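You operate a simulated robot arm through the tools that you are given. There is no shell and no other tool. Be economical: measure what you need, move in short steps, check, and stop when the job is done.

You are at the controls of a simulated robot arm. One attempt, no reset.

TASK
Take the 15% curd bag from the top of the side bench and put it on top of the cheese.

The check looks at the end state, three seconds after you hand in, the way a careful person would. Anything else that was tipped, shoved, dropped, spilled or broken makes it a failure.

THE ROBOT
A 6-joint arm with a two-finger parallel gripper, fixed in place. Base frame: the origin is at the foot of the arm, x ahead of it, y to its left, z up; the work surface is at about z = 800. Units: mm, rad, N and s.
With the tool pointing down near the work surface it reaches from about 260 to 680 mm from the base axis. Its first joint turns from -1.152 to 1.152 rad. Payload 2.9 kg.
The TCP is the grasp point between the finger pads, 30 mm short of the fingertips. In the tool frame z runs along the fingers and y along their closing line. Largest opening 110 mm; finger width 20, thickness 10; the body of the gripper, 48 by 112 mm, starts 55 mm behind the TCP.
Orientation is that of the tool frame in the base frame, as a unit quaternion [w, x, y, z]. With the fingers straight down and closing along the base's y, the tool's x points along the base's -x, its y along +y and its z along -z.

THE INTERFACE
- The arm moves only by the tool send_rows. Its argument "increments" is a list of rows, each a list of 7 numbers: the shift along the tool's x, y, z in units of 200 mm (1.0 is 200 mm), then the turn, a rotation vector about the tool's x, y, z in units of 90 degrees (1.0 is 90 degrees), then the finger opening in mm, from 0 to 110. In form: [[tx, ty, tz, wx, wy, wz, jaw], ...]. A call has 1 to 12 rows; each row is the pose to reach, as a shift and turn from the pose commanded when the call began, along the tool's axes at that moment. A call with a number of a shift or a turn outside -1 to 1 is refused whole. Each row takes 0.2 s and may step no farther than 50 mm and 0.15 rad from the row before; otherwise, or with a gripper value out of range, the whole call is refused. A pose out of reach is approached as far as the arm can. The call stops where the force on the tool passes 40 N (or 10 N more than at its start, if that is more) or the arm is blocked; 0.2 s more then pass. Each finger travels about 108 mm/s and halts on what it meets, pressing with about 41 N; the grip force reading is that of the motor and also rises with nothing between the fingers. The clock runs only during rows and for 0.2 s after the last one: add rows that repeat a pose to give the fingers time. The reply holds the time, the measured pose of the TCP, the force on the tool along the base axes, the opening and the grip force, in the units named above and with some noise, and new pictures: "show" is both (left out), scene, wrist or none.
- Cameras (640 x 400 px; columns grow to the right, rows downward): "scene" is fixed at [80, 434.7, 1383.8]; the picture's right is [-0.74, -0.68, 0.00], its down [-0.37, 0.41, -0.83] and it looks along [0.56, -0.61, -0.55] (base axes); focal length 331 px, centre (320, 200). "wrist" rides on the gripper at [-36, 0, -57] in the tool frame; the picture's right is [0.00, -1.00, 0.00], its down [0.97, 0.00, -0.24] and it looks along [0.24, 0.00, 0.97] (tool axes); focal length 218 px, centre (320, 200).
- measure_at(camera, pixels): for up to 12 pixels [column, row] of the newest picture of that camera ("zoom" is the newest enlarged one), the place [x, y, z] in the base frame of the surface seen there, good to about 2 mm. The clock stands still meanwhile.
- zoom(camera, box): a new picture of the part [left, top, right, bottom] of that camera's present view, enlarged. The clock stands still meanwhile.
- hand_in(): hands the job in; it is judged then, once.

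Go step by step. Measure first, check grasps and placings, and put right what went wrong. The budget is 60 turns and 120 pictures, counting those below and the enlarged ones. Unless the task says otherwise, let go and move clear before handing in, and close with one line.

The tools are called after "Emit:" by a JSON object that holds its "api" and its "payload". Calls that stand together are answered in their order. send_rows: Moves the arm, as the interface text tells. Its arguments: {"type":"object","properties":{"increments":{"type":"array","items":{"type":"array","items":{"type":"number"}}},"show":{"type":"string","enum":["both","scene","wrist","none"]}},"required":["increments"]} The other tools are called the same way: measure_at (camera, pixels) gives the place of the surface under pixels of a picture; zoom (camera, box) takes an enlarged picture of a part of a camera's view; hand_in () hands the job in.

At the start:

```text
t: 0.0
tool_pos: [459.9, -31.4, 1133.8]
orientation: [0.0, 0.0, 1.0, 0.0]
contact_force: [-0.8, -0.8, -0.1]
opening: 109.9
grip_force: 0.1
```

scene: 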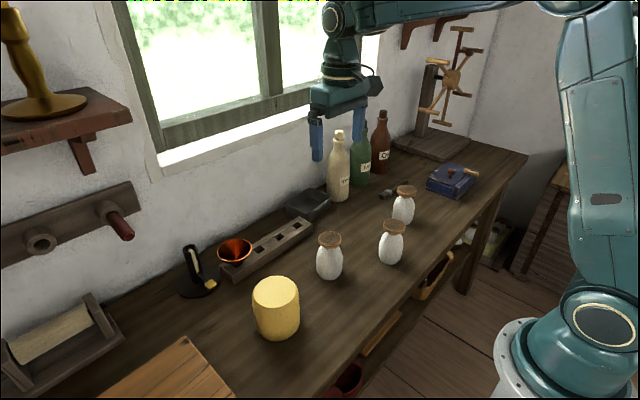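
wrist: 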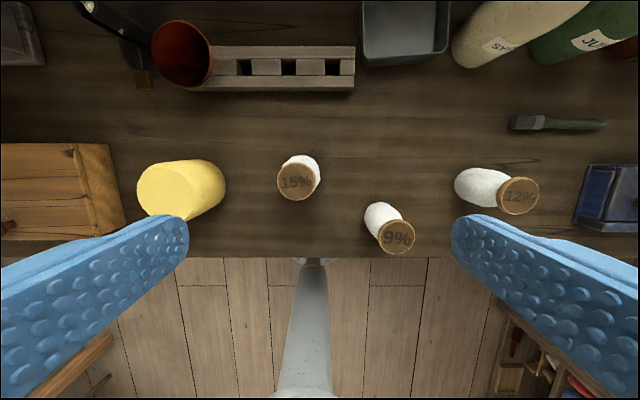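

The wrist view shows the 15% bag at about (298,180), with the cheese (yellow cylinder) at (180,188). I'll zoom in and measure both.

Emit:
{"api": "zoom", "payload": {"camera": "scene", "box": [220, 160, 440, 350]}}

Emit:
{"api": "measure_at", "payload": {"camera": "wrist", "pixels": [[296, 183], [280, 183], [313, 183], [305, 160], [165, 190], [145, 190], [190, 190], [165, 168], [165, 212], [215, 180], [397, 237], [300, 130]]}}

Emit:
{"api": "measure_at", "payload": {"camera": "scene", "pixels": [[329, 239], [329, 250], [319, 265], [341, 265], [330, 277], [275, 288], [256, 290], [296, 288], [276, 278], [276, 305], [390, 228], [403, 190]]}}

```text
2.11 times, centred on (330, 255) of scene
```

zoom: 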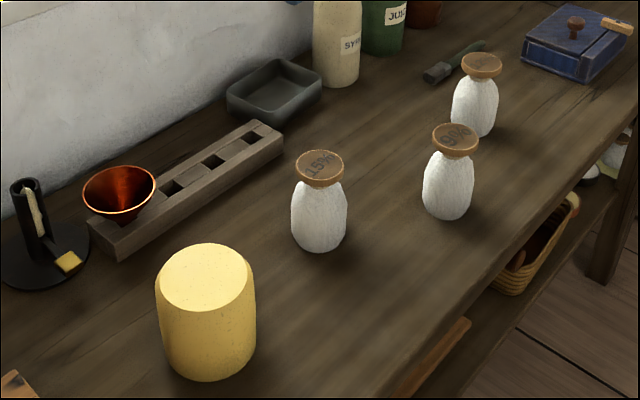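

```text
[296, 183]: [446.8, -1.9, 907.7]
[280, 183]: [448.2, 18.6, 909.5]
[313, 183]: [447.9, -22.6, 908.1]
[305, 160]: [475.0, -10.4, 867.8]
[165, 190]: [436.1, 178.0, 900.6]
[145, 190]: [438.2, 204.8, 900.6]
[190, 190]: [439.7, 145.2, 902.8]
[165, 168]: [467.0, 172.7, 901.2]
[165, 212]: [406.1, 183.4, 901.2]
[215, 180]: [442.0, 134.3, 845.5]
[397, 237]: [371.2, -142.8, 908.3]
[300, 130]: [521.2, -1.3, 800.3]
```

```text
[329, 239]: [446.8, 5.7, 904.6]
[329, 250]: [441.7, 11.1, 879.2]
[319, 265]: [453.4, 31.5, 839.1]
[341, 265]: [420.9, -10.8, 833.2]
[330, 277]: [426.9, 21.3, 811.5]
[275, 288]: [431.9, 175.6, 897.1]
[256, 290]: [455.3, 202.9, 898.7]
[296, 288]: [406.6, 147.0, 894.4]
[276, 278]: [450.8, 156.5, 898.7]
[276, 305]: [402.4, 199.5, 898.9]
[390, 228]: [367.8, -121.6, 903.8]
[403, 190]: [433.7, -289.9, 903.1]
```

The 15% lid is centred near (447,-2) with its top at z≈908. The cheese top is at z≈901, centred near (436,174). I'll move above the bag with the jaw open and look again.

Emit:
{"api": "send_rows", "payload": {"increments": [[0.02, 0.05, 0.2, 0, 0, 0, 110], [0.04, 0.1, 0.4, 0, 0, 0, 110], [0.065, 0.15, 0.6, 0, 0, 0, 110], [0.065, 0.15, 0.67, 0, 0, 0, 110]]}}

```text
t: 1.0
tool_pos: [444.1, -3.5, 1000.0]
orientation: [0.0, 0.0, 1.0, 0.0]
contact_force: [0.6, -0.1, -0.4]
opening: 109.8
grip_force: 0.1
```

scene: 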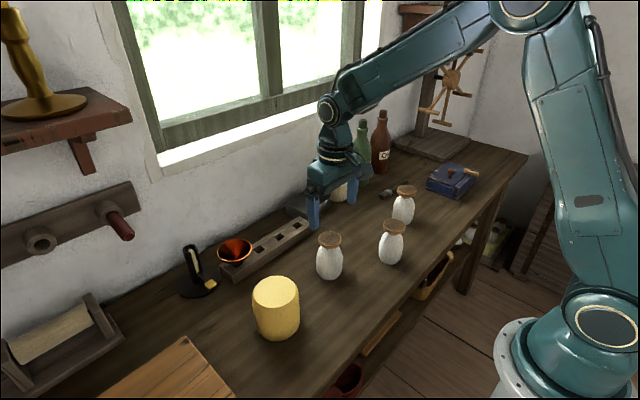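
wrist: 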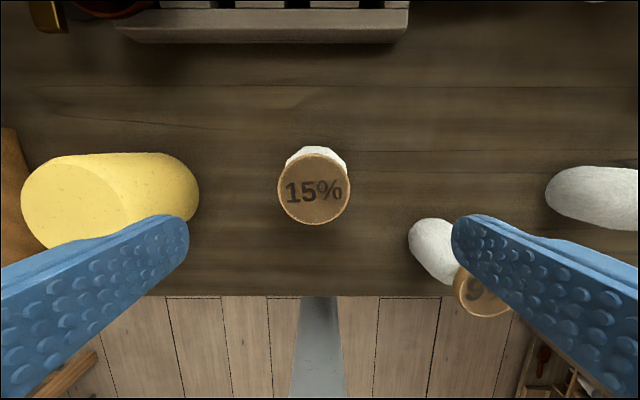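

The 15% lid sits at (314,188), almost centred. I'll measure the lid rim, the body flanks and the cheese rim.

Emit:
{"api": "measure_at", "payload": {"camera": "wrist", "pixels": [[281, 189], [346, 189], [314, 159], [314, 220], [314, 189], [316, 150], [290, 157], [344, 160], [25, 200], [125, 200], [70, 165], [70, 240]]}}

Emit:
{"api": "measure_at", "payload": {"camera": "scene", "pixels": [[318, 255], [341, 255], [318, 262], [342, 262], [330, 256], [330, 262], [254, 292], [298, 290], [276, 276], [276, 308], [262, 280], [290, 302]]}}

```text
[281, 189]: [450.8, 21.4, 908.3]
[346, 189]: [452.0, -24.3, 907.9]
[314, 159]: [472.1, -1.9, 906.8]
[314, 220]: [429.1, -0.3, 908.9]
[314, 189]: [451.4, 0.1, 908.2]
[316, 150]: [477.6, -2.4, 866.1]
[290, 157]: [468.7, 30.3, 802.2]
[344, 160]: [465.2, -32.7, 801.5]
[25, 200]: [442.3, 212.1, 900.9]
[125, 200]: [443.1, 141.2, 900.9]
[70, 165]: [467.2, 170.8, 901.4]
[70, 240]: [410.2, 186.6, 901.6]
```

```text
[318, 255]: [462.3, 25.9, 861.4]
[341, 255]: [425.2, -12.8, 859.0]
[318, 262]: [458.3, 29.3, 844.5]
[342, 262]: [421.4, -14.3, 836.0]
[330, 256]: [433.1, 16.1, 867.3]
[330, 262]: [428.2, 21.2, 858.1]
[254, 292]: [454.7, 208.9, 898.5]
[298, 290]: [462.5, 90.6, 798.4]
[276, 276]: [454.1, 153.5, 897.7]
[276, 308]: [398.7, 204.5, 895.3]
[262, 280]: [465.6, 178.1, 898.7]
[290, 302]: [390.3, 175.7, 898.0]
```

The lid is centred at (450.5,-1) and is 46 mm across. The gripper sits about 2.5 mm low in y and 6 mm low in x, so I'll correct that while going down beside the bag.

Emit:
{"api": "send_rows", "payload": {"increments": [[-0.03, 0.013, 0.1, 0, 0, 0, 110], [-0.03, 0.013, 0.25, 0, 0, 0, 110], [-0.03, 0.013, 0.4, 0, 0, 0, 110], [-0.03, 0.013, 0.5, 0, 0, 0, 110], [-0.03, 0.013, 0.6, 0, 0, 0, 110], [-0.03, 0.013, 0.66, 0, 0, 0, 110]]}}

```text
t: 2.4
tool_pos: [452.5, 2.0, 868.4]
orientation: [-0.001, 0.0, 1.0, 0.0]
contact_force: [0.1, -0.3, 0.3]
opening: 109.8
grip_force: 0.0
```

scene: 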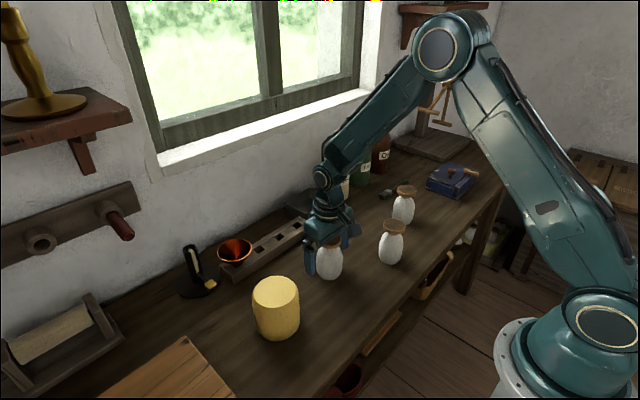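
wrist: 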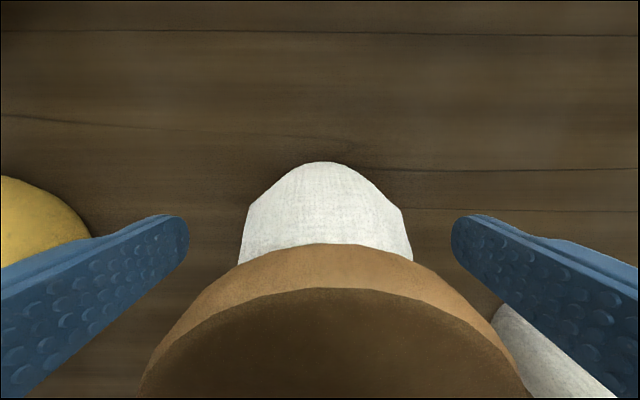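

The bag sits between the fingers, roughly centred at column 325. I'll close in stages to find the contact width.

Emit:
{"api": "send_rows", "payload": {"increments": [[0, 0, 0, 0, 0, 0, 85], [0, 0, 0, 0, 0, 0, 70], [0, 0, 0, 0, 0, 0, 60], [0, 0, 0, 0, 0, 0, 56], [0, 0, 0, 0, 0, 0, 53], [0, 0, 0, 0, 0, 0, 50], [0, 0, 0, 0, 0, 0, 50]], "show": "wrist"}}

```text
t: 4.0
tool_pos: [453.0, 0.3, 867.5]
orientation: [0.0, -0.001, 1.0, 0.0]
contact_force: [0.9, 0.3, -0.5]
opening: 64.0
grip_force: 40.8
```

wrist: 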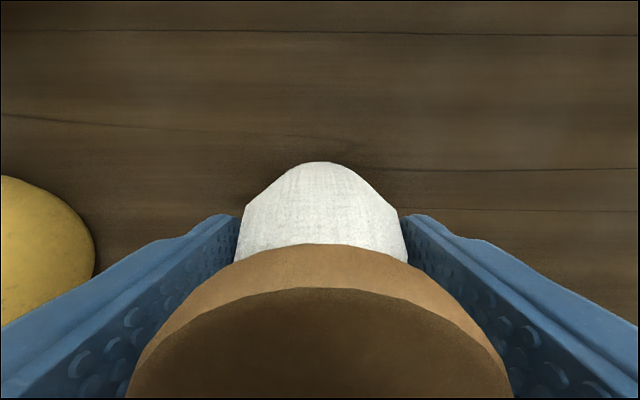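

The fingers stopped on the bag at 64 mm with full grip force. I'll lift a little to test the hold.

Emit:
{"api": "send_rows", "payload": {"increments": [[0, 0, -0.05, 0, 0, 0, 50], [0, 0, -0.1, 0, 0, 0, 50], [0, 0, -0.1, 0, 0, 0, 50]]}}

```text
t: 4.8
tool_pos: [453.7, 1.0, 888.6]
orientation: [0.0, 0.0, 1.0, 0.0]
contact_force: [-0.1, -0.9, -2.3]
opening: 63.5
grip_force: 40.9
```

scene: 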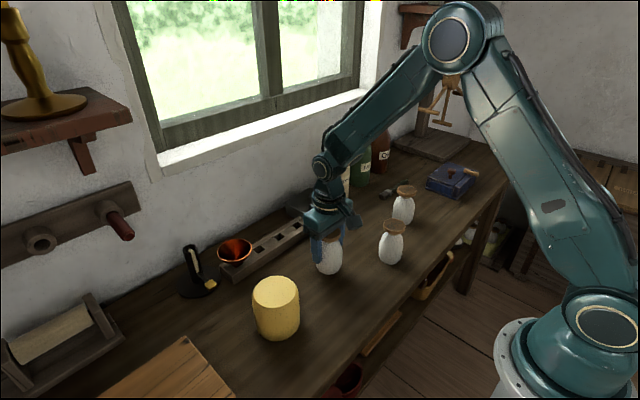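
wrist: 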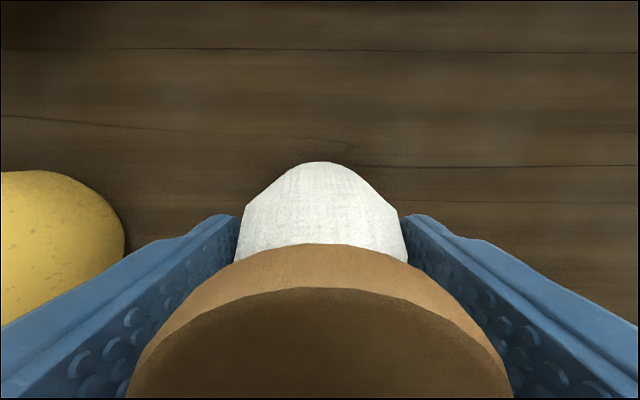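

The bag came up with the gripper, with a load of about 2 N. I'll raise it well above the cheese's height and re-measure the cheese before moving across.

Emit:
{"api": "send_rows", "payload": {"increments": [[0, 0, -0.15, 0, 0, 0, 50], [0, 0, -0.3, 0, 0, 0, 50], [0, 0, -0.45, 0, 0, 0, 50], [0, 0, -0.6, 0, 0, 0, 50], [0, 0, -0.6, 0, 0, 0, 50]]}}

Emit:
{"api": "zoom", "payload": {"camera": "scene", "box": [230, 260, 330, 350]}}

```text
t: 6.0
tool_pos: [454.3, 2.7, 1010.2]
orientation: [0.0, -0.001, 1.0, 0.0]
contact_force: [0.0, 0.4, -3.0]
opening: 63.4
grip_force: 41.0
```

scene: 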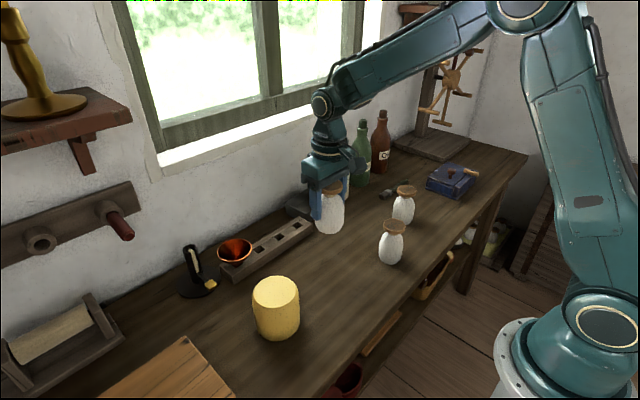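
wrist: 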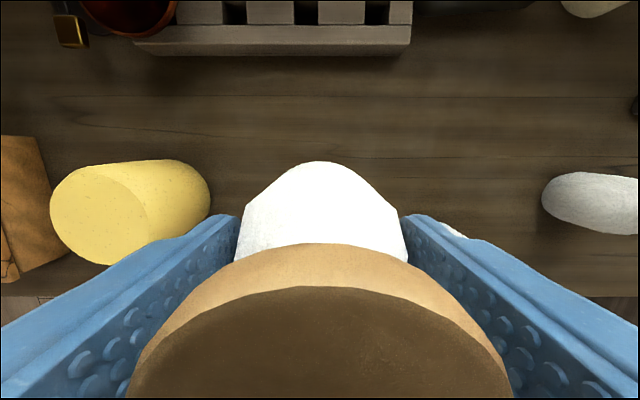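

```text
4.44 times, centred on (280, 305) of scene
```

zoom: 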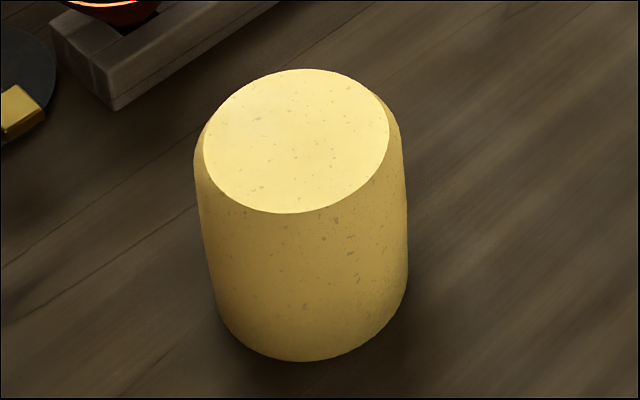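

The zoom shows the flat top as an ellipse spanning about (205–388, 70–212). I'll measure its rim.

Emit:
{"api": "measure_at", "payload": {"camera": "zoom", "pixels": [[210, 150], [382, 130], [310, 75], [285, 207], [235, 98], [355, 185], [297, 140], [370, 100], [225, 185]]}}

Emit:
{"api": "measure_at", "payload": {"camera": "wrist", "pixels": [[56, 210], [142, 220], [95, 180], [100, 258], [96, 215], [70, 190], [130, 245]]}}

```text
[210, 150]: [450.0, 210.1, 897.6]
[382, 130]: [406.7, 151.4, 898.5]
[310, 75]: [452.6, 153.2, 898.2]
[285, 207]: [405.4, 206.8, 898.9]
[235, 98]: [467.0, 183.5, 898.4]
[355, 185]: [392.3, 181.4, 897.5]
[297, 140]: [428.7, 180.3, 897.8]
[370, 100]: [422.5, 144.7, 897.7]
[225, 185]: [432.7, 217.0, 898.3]
```

```text
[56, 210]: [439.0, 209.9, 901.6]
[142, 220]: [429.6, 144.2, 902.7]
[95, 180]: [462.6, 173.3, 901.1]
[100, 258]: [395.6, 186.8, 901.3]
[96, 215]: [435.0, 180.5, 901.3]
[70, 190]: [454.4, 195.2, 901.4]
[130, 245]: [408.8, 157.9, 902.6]
```

The cheese top is centred near (429,180) at z≈900, with radius about 37. I'll move across at this height, keeping the bag's base about 40 mm above it.

Emit:
{"api": "send_rows", "payload": {"increments": [[0.012, 0.08, 0, 0, 0, 0, 50], [0.024, 0.2, 0, 0, 0, 0, 50], [0.04, 0.34, 0, 0, 0, 0, 50], [0.06, 0.48, 0, 0, 0, 0, 50], [0.08, 0.62, 0, 0, 0, 0, 50], [0.095, 0.75, 0, 0, 0, 0, 50], [0.107, 0.85, 0, 0, 0, 0, 50], [0.107, 0.894, 0, 0, 0, 0, 50], [0.107, 0.894, 0, 0, 0, 0, 50]]}}

Emit:
{"api": "zoom", "payload": {"camera": "scene", "box": [200, 180, 360, 350]}}

```text
t: 8.0
tool_pos: [431.6, 181.7, 1007.3]
orientation: [0.0, 0.0, 1.0, 0.001]
contact_force: [0.3, 0.1, -2.9]
opening: 63.6
grip_force: 40.6
```

scene: 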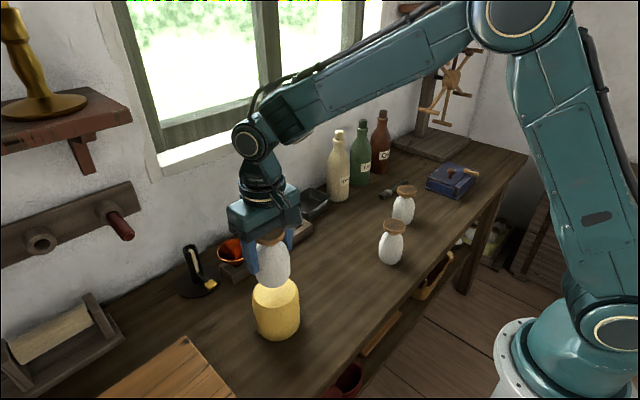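
wrist: 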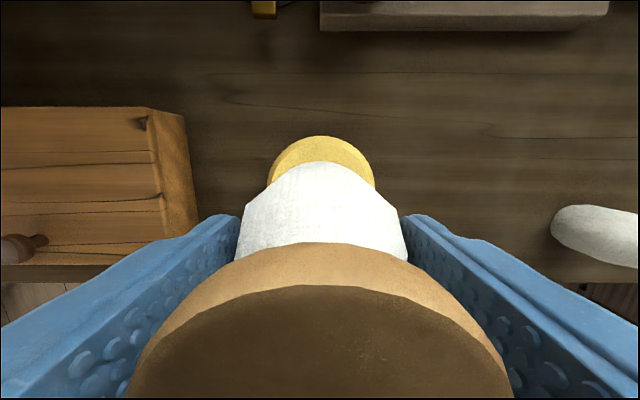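

```text
2.35 times, centred on (280, 265) of scene
```

zoom: 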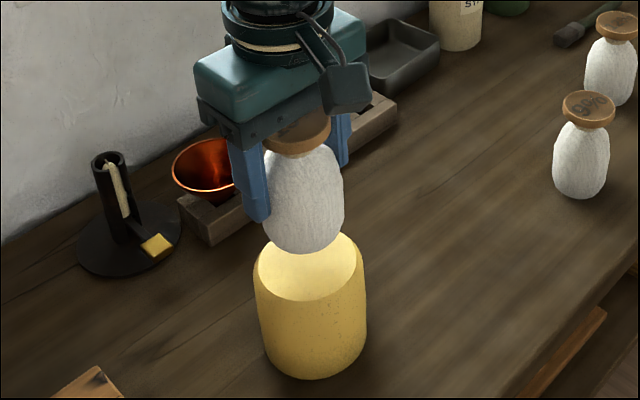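

In the wrist view the cheese arc at (321,140) lines up with the bag. I'll lower 34 mm, to just above contact, then check.

Emit:
{"api": "send_rows", "payload": {"increments": [[0, 0, 0.05, 0, 0, 0, 50], [0, 0, 0.1, 0, 0, 0, 50], [0, 0, 0.14, 0, 0, 0, 50], [0, 0, 0.17, 0, 0, 0, 50], [0, 0, 0.17, 0, 0, 0, 50]], "show": "wrist"}}

Emit:
{"api": "zoom", "payload": {"camera": "scene", "box": [200, 200, 360, 350]}}

```text
t: 9.2
tool_pos: [431.4, 180.4, 974.3]
orientation: [0.0, 0.001, 1.0, 0.0]
contact_force: [0.3, 0.9, -3.5]
opening: 63.4
grip_force: 40.9
```

wrist: 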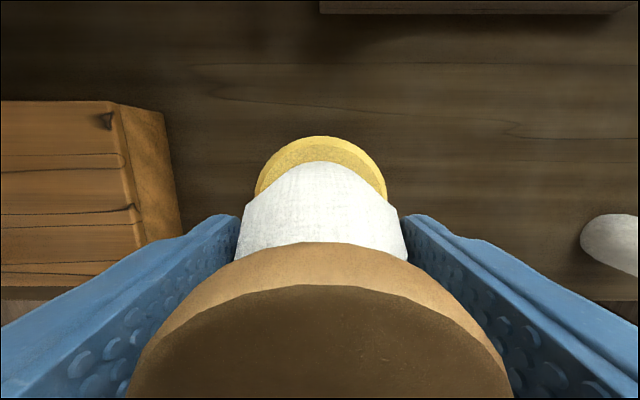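

```text
2.67 times, centred on (280, 275) of scene
```

zoom: 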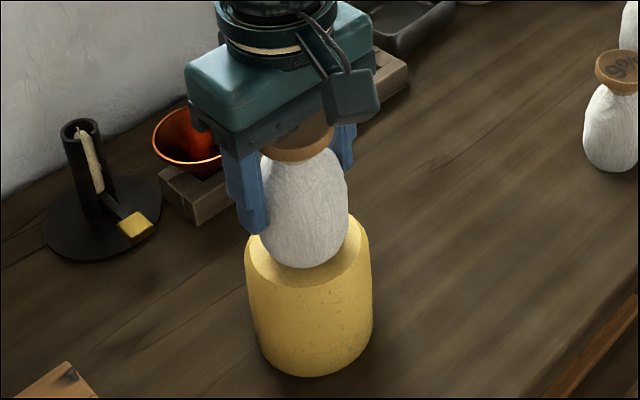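

The bag's projected position agrees with being centred, with a gap of about 6 mm left. I'll creep down.

Emit:
{"api": "send_rows", "payload": {"increments": [[0, 0, 0.008, 0, 0, 0, 50], [0, 0, 0.015, 0, 0, 0, 50], [0, 0, 0.022, 0, 0, 0, 50], [0, 0, 0.022, 0, 0, 0, 50]], "show": "none"}}

```text
t: 10.2
tool_pos: [431.8, 179.7, 970.0]
orientation: [0.0, 0.0, 1.0, 0.0]
contact_force: [0.5, -0.3, -2.1]
opening: 63.3
grip_force: 40.8
```

Emit:
{"api": "send_rows", "payload": {"increments": [[0, 0, 0.005, 0, 0, 0, 50], [0, 0, 0.008, 0, 0, 0, 50], [0, 0, 0.008, 0, 0, 0, 50]], "show": "none"}}

Emit:
{"api": "zoom", "payload": {"camera": "scene", "box": [200, 200, 360, 350]}}

```text
t: 11.0
tool_pos: [430.6, 180.4, 968.3]
orientation: [0.001, -0.001, 1.0, 0.0]
contact_force: [-1.2, 0.4, 1.1]
opening: 63.9
grip_force: 40.6
```

```text
2.67 times, centred on (280, 275) of scene
```

zoom: 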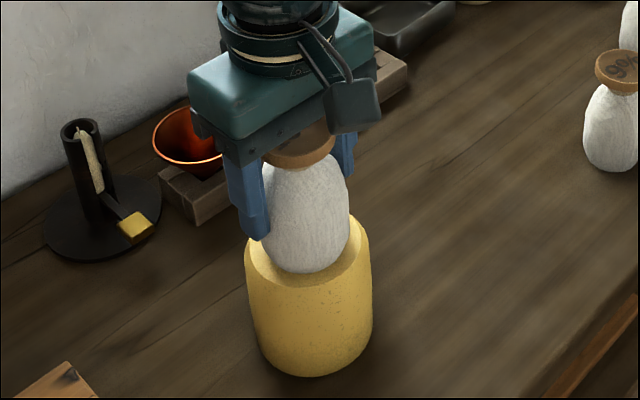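

The vertical force went from about -3 N to +1 N, so the bag is resting on the cheese. I'll open the fingers slowly.

Emit:
{"api": "send_rows", "payload": {"increments": [[0, 0, 0, 0, 0, 0, 63], [0, 0, 0, 0, 0, 0, 66], [0, 0, 0, 0, 0, 0, 70], [0, 0, 0, 0, 0, 0, 80], [0, 0, 0, 0, 0, 0, 95], [0, 0, 0, 0, 0, 0, 110], [0, 0, 0, 0, 0, 0, 110]], "show": "wrist"}}

Emit:
{"api": "zoom", "payload": {"camera": "scene", "box": [200, 200, 360, 350]}}

```text
t: 12.6
tool_pos: [432.1, 180.1, 968.1]
orientation: [-0.001, 0.0, 1.0, 0.0]
contact_force: [-0.1, 0.2, -0.2]
opening: 110.1
grip_force: 0.1
```

wrist: 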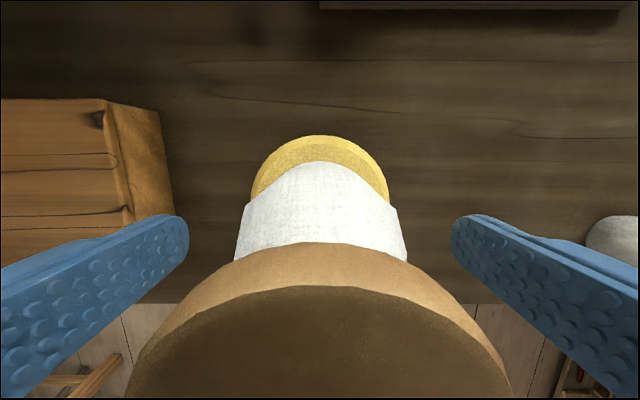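

```text
2.67 times, centred on (280, 275) of scene
```

zoom: 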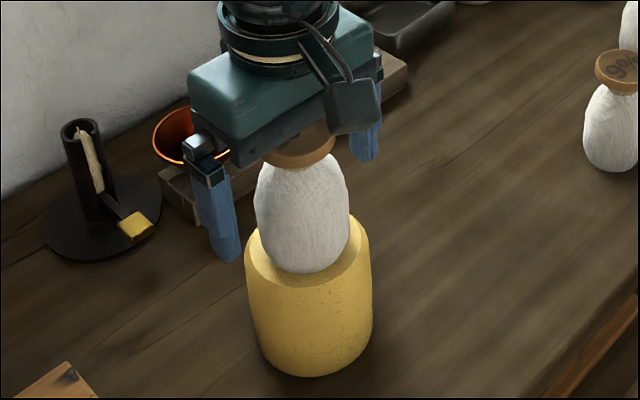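

The bag stands upright and free of the fingers. I'll raise the gripper straight up.

Emit:
{"api": "send_rows", "payload": {"increments": [[0, 0, -0.05, 0, 0, 0, 110], [0, 0, -0.15, 0, 0, 0, 110], [0, 0, -0.3, 0, 0, 0, 110], [0, 0, -0.45, 0, 0, 0, 110], [0, 0, -0.6, 0, 0, 0, 110], [0, 0, -0.75, 0, 0, 0, 110], [0, 0, -0.75, 0, 0, 0, 110]]}}

Emit:
{"api": "zoom", "payload": {"camera": "scene", "box": [200, 200, 360, 350]}}

```text
t: 14.2
tool_pos: [433.3, 180.7, 1117.9]
orientation: [0.0, 0.0, 1.0, -0.001]
contact_force: [-0.2, -0.8, 0.2]
opening: 110.2
grip_force: 0.0
```

scene: 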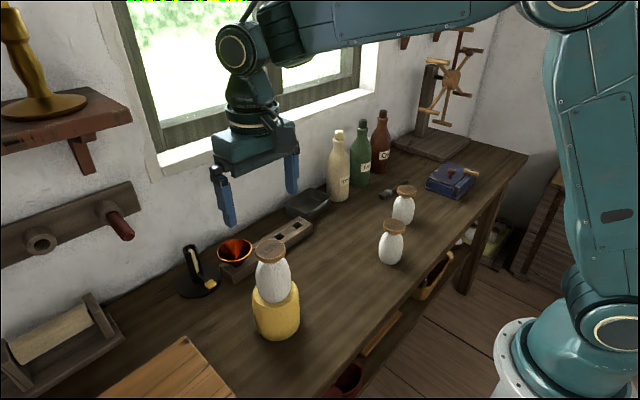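
wrist: 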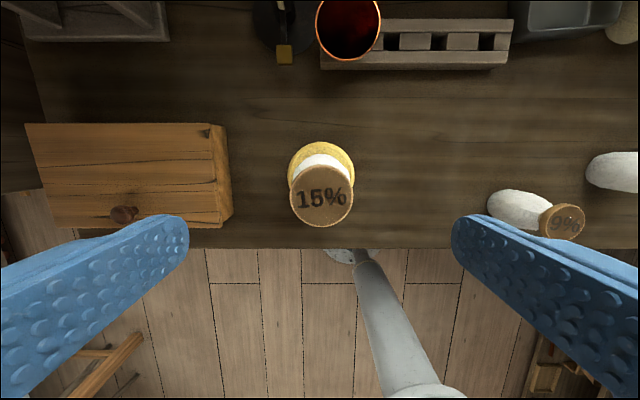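

```text
2.67 times, centred on (280, 275) of scene
```

zoom: 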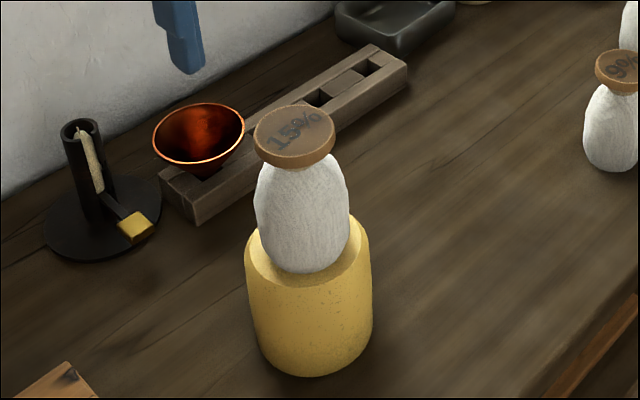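

The 15% bag stands upright and centred on the cheese, the gripper is clear, and nothing else has moved. I'm handing in.

Emit:
{"api": "hand_in", "payload": {}}

```text
The job is handed in.
```

The 15% curd bag is standing upright on top of the cheese, and nothing else on the bench was disturbed.
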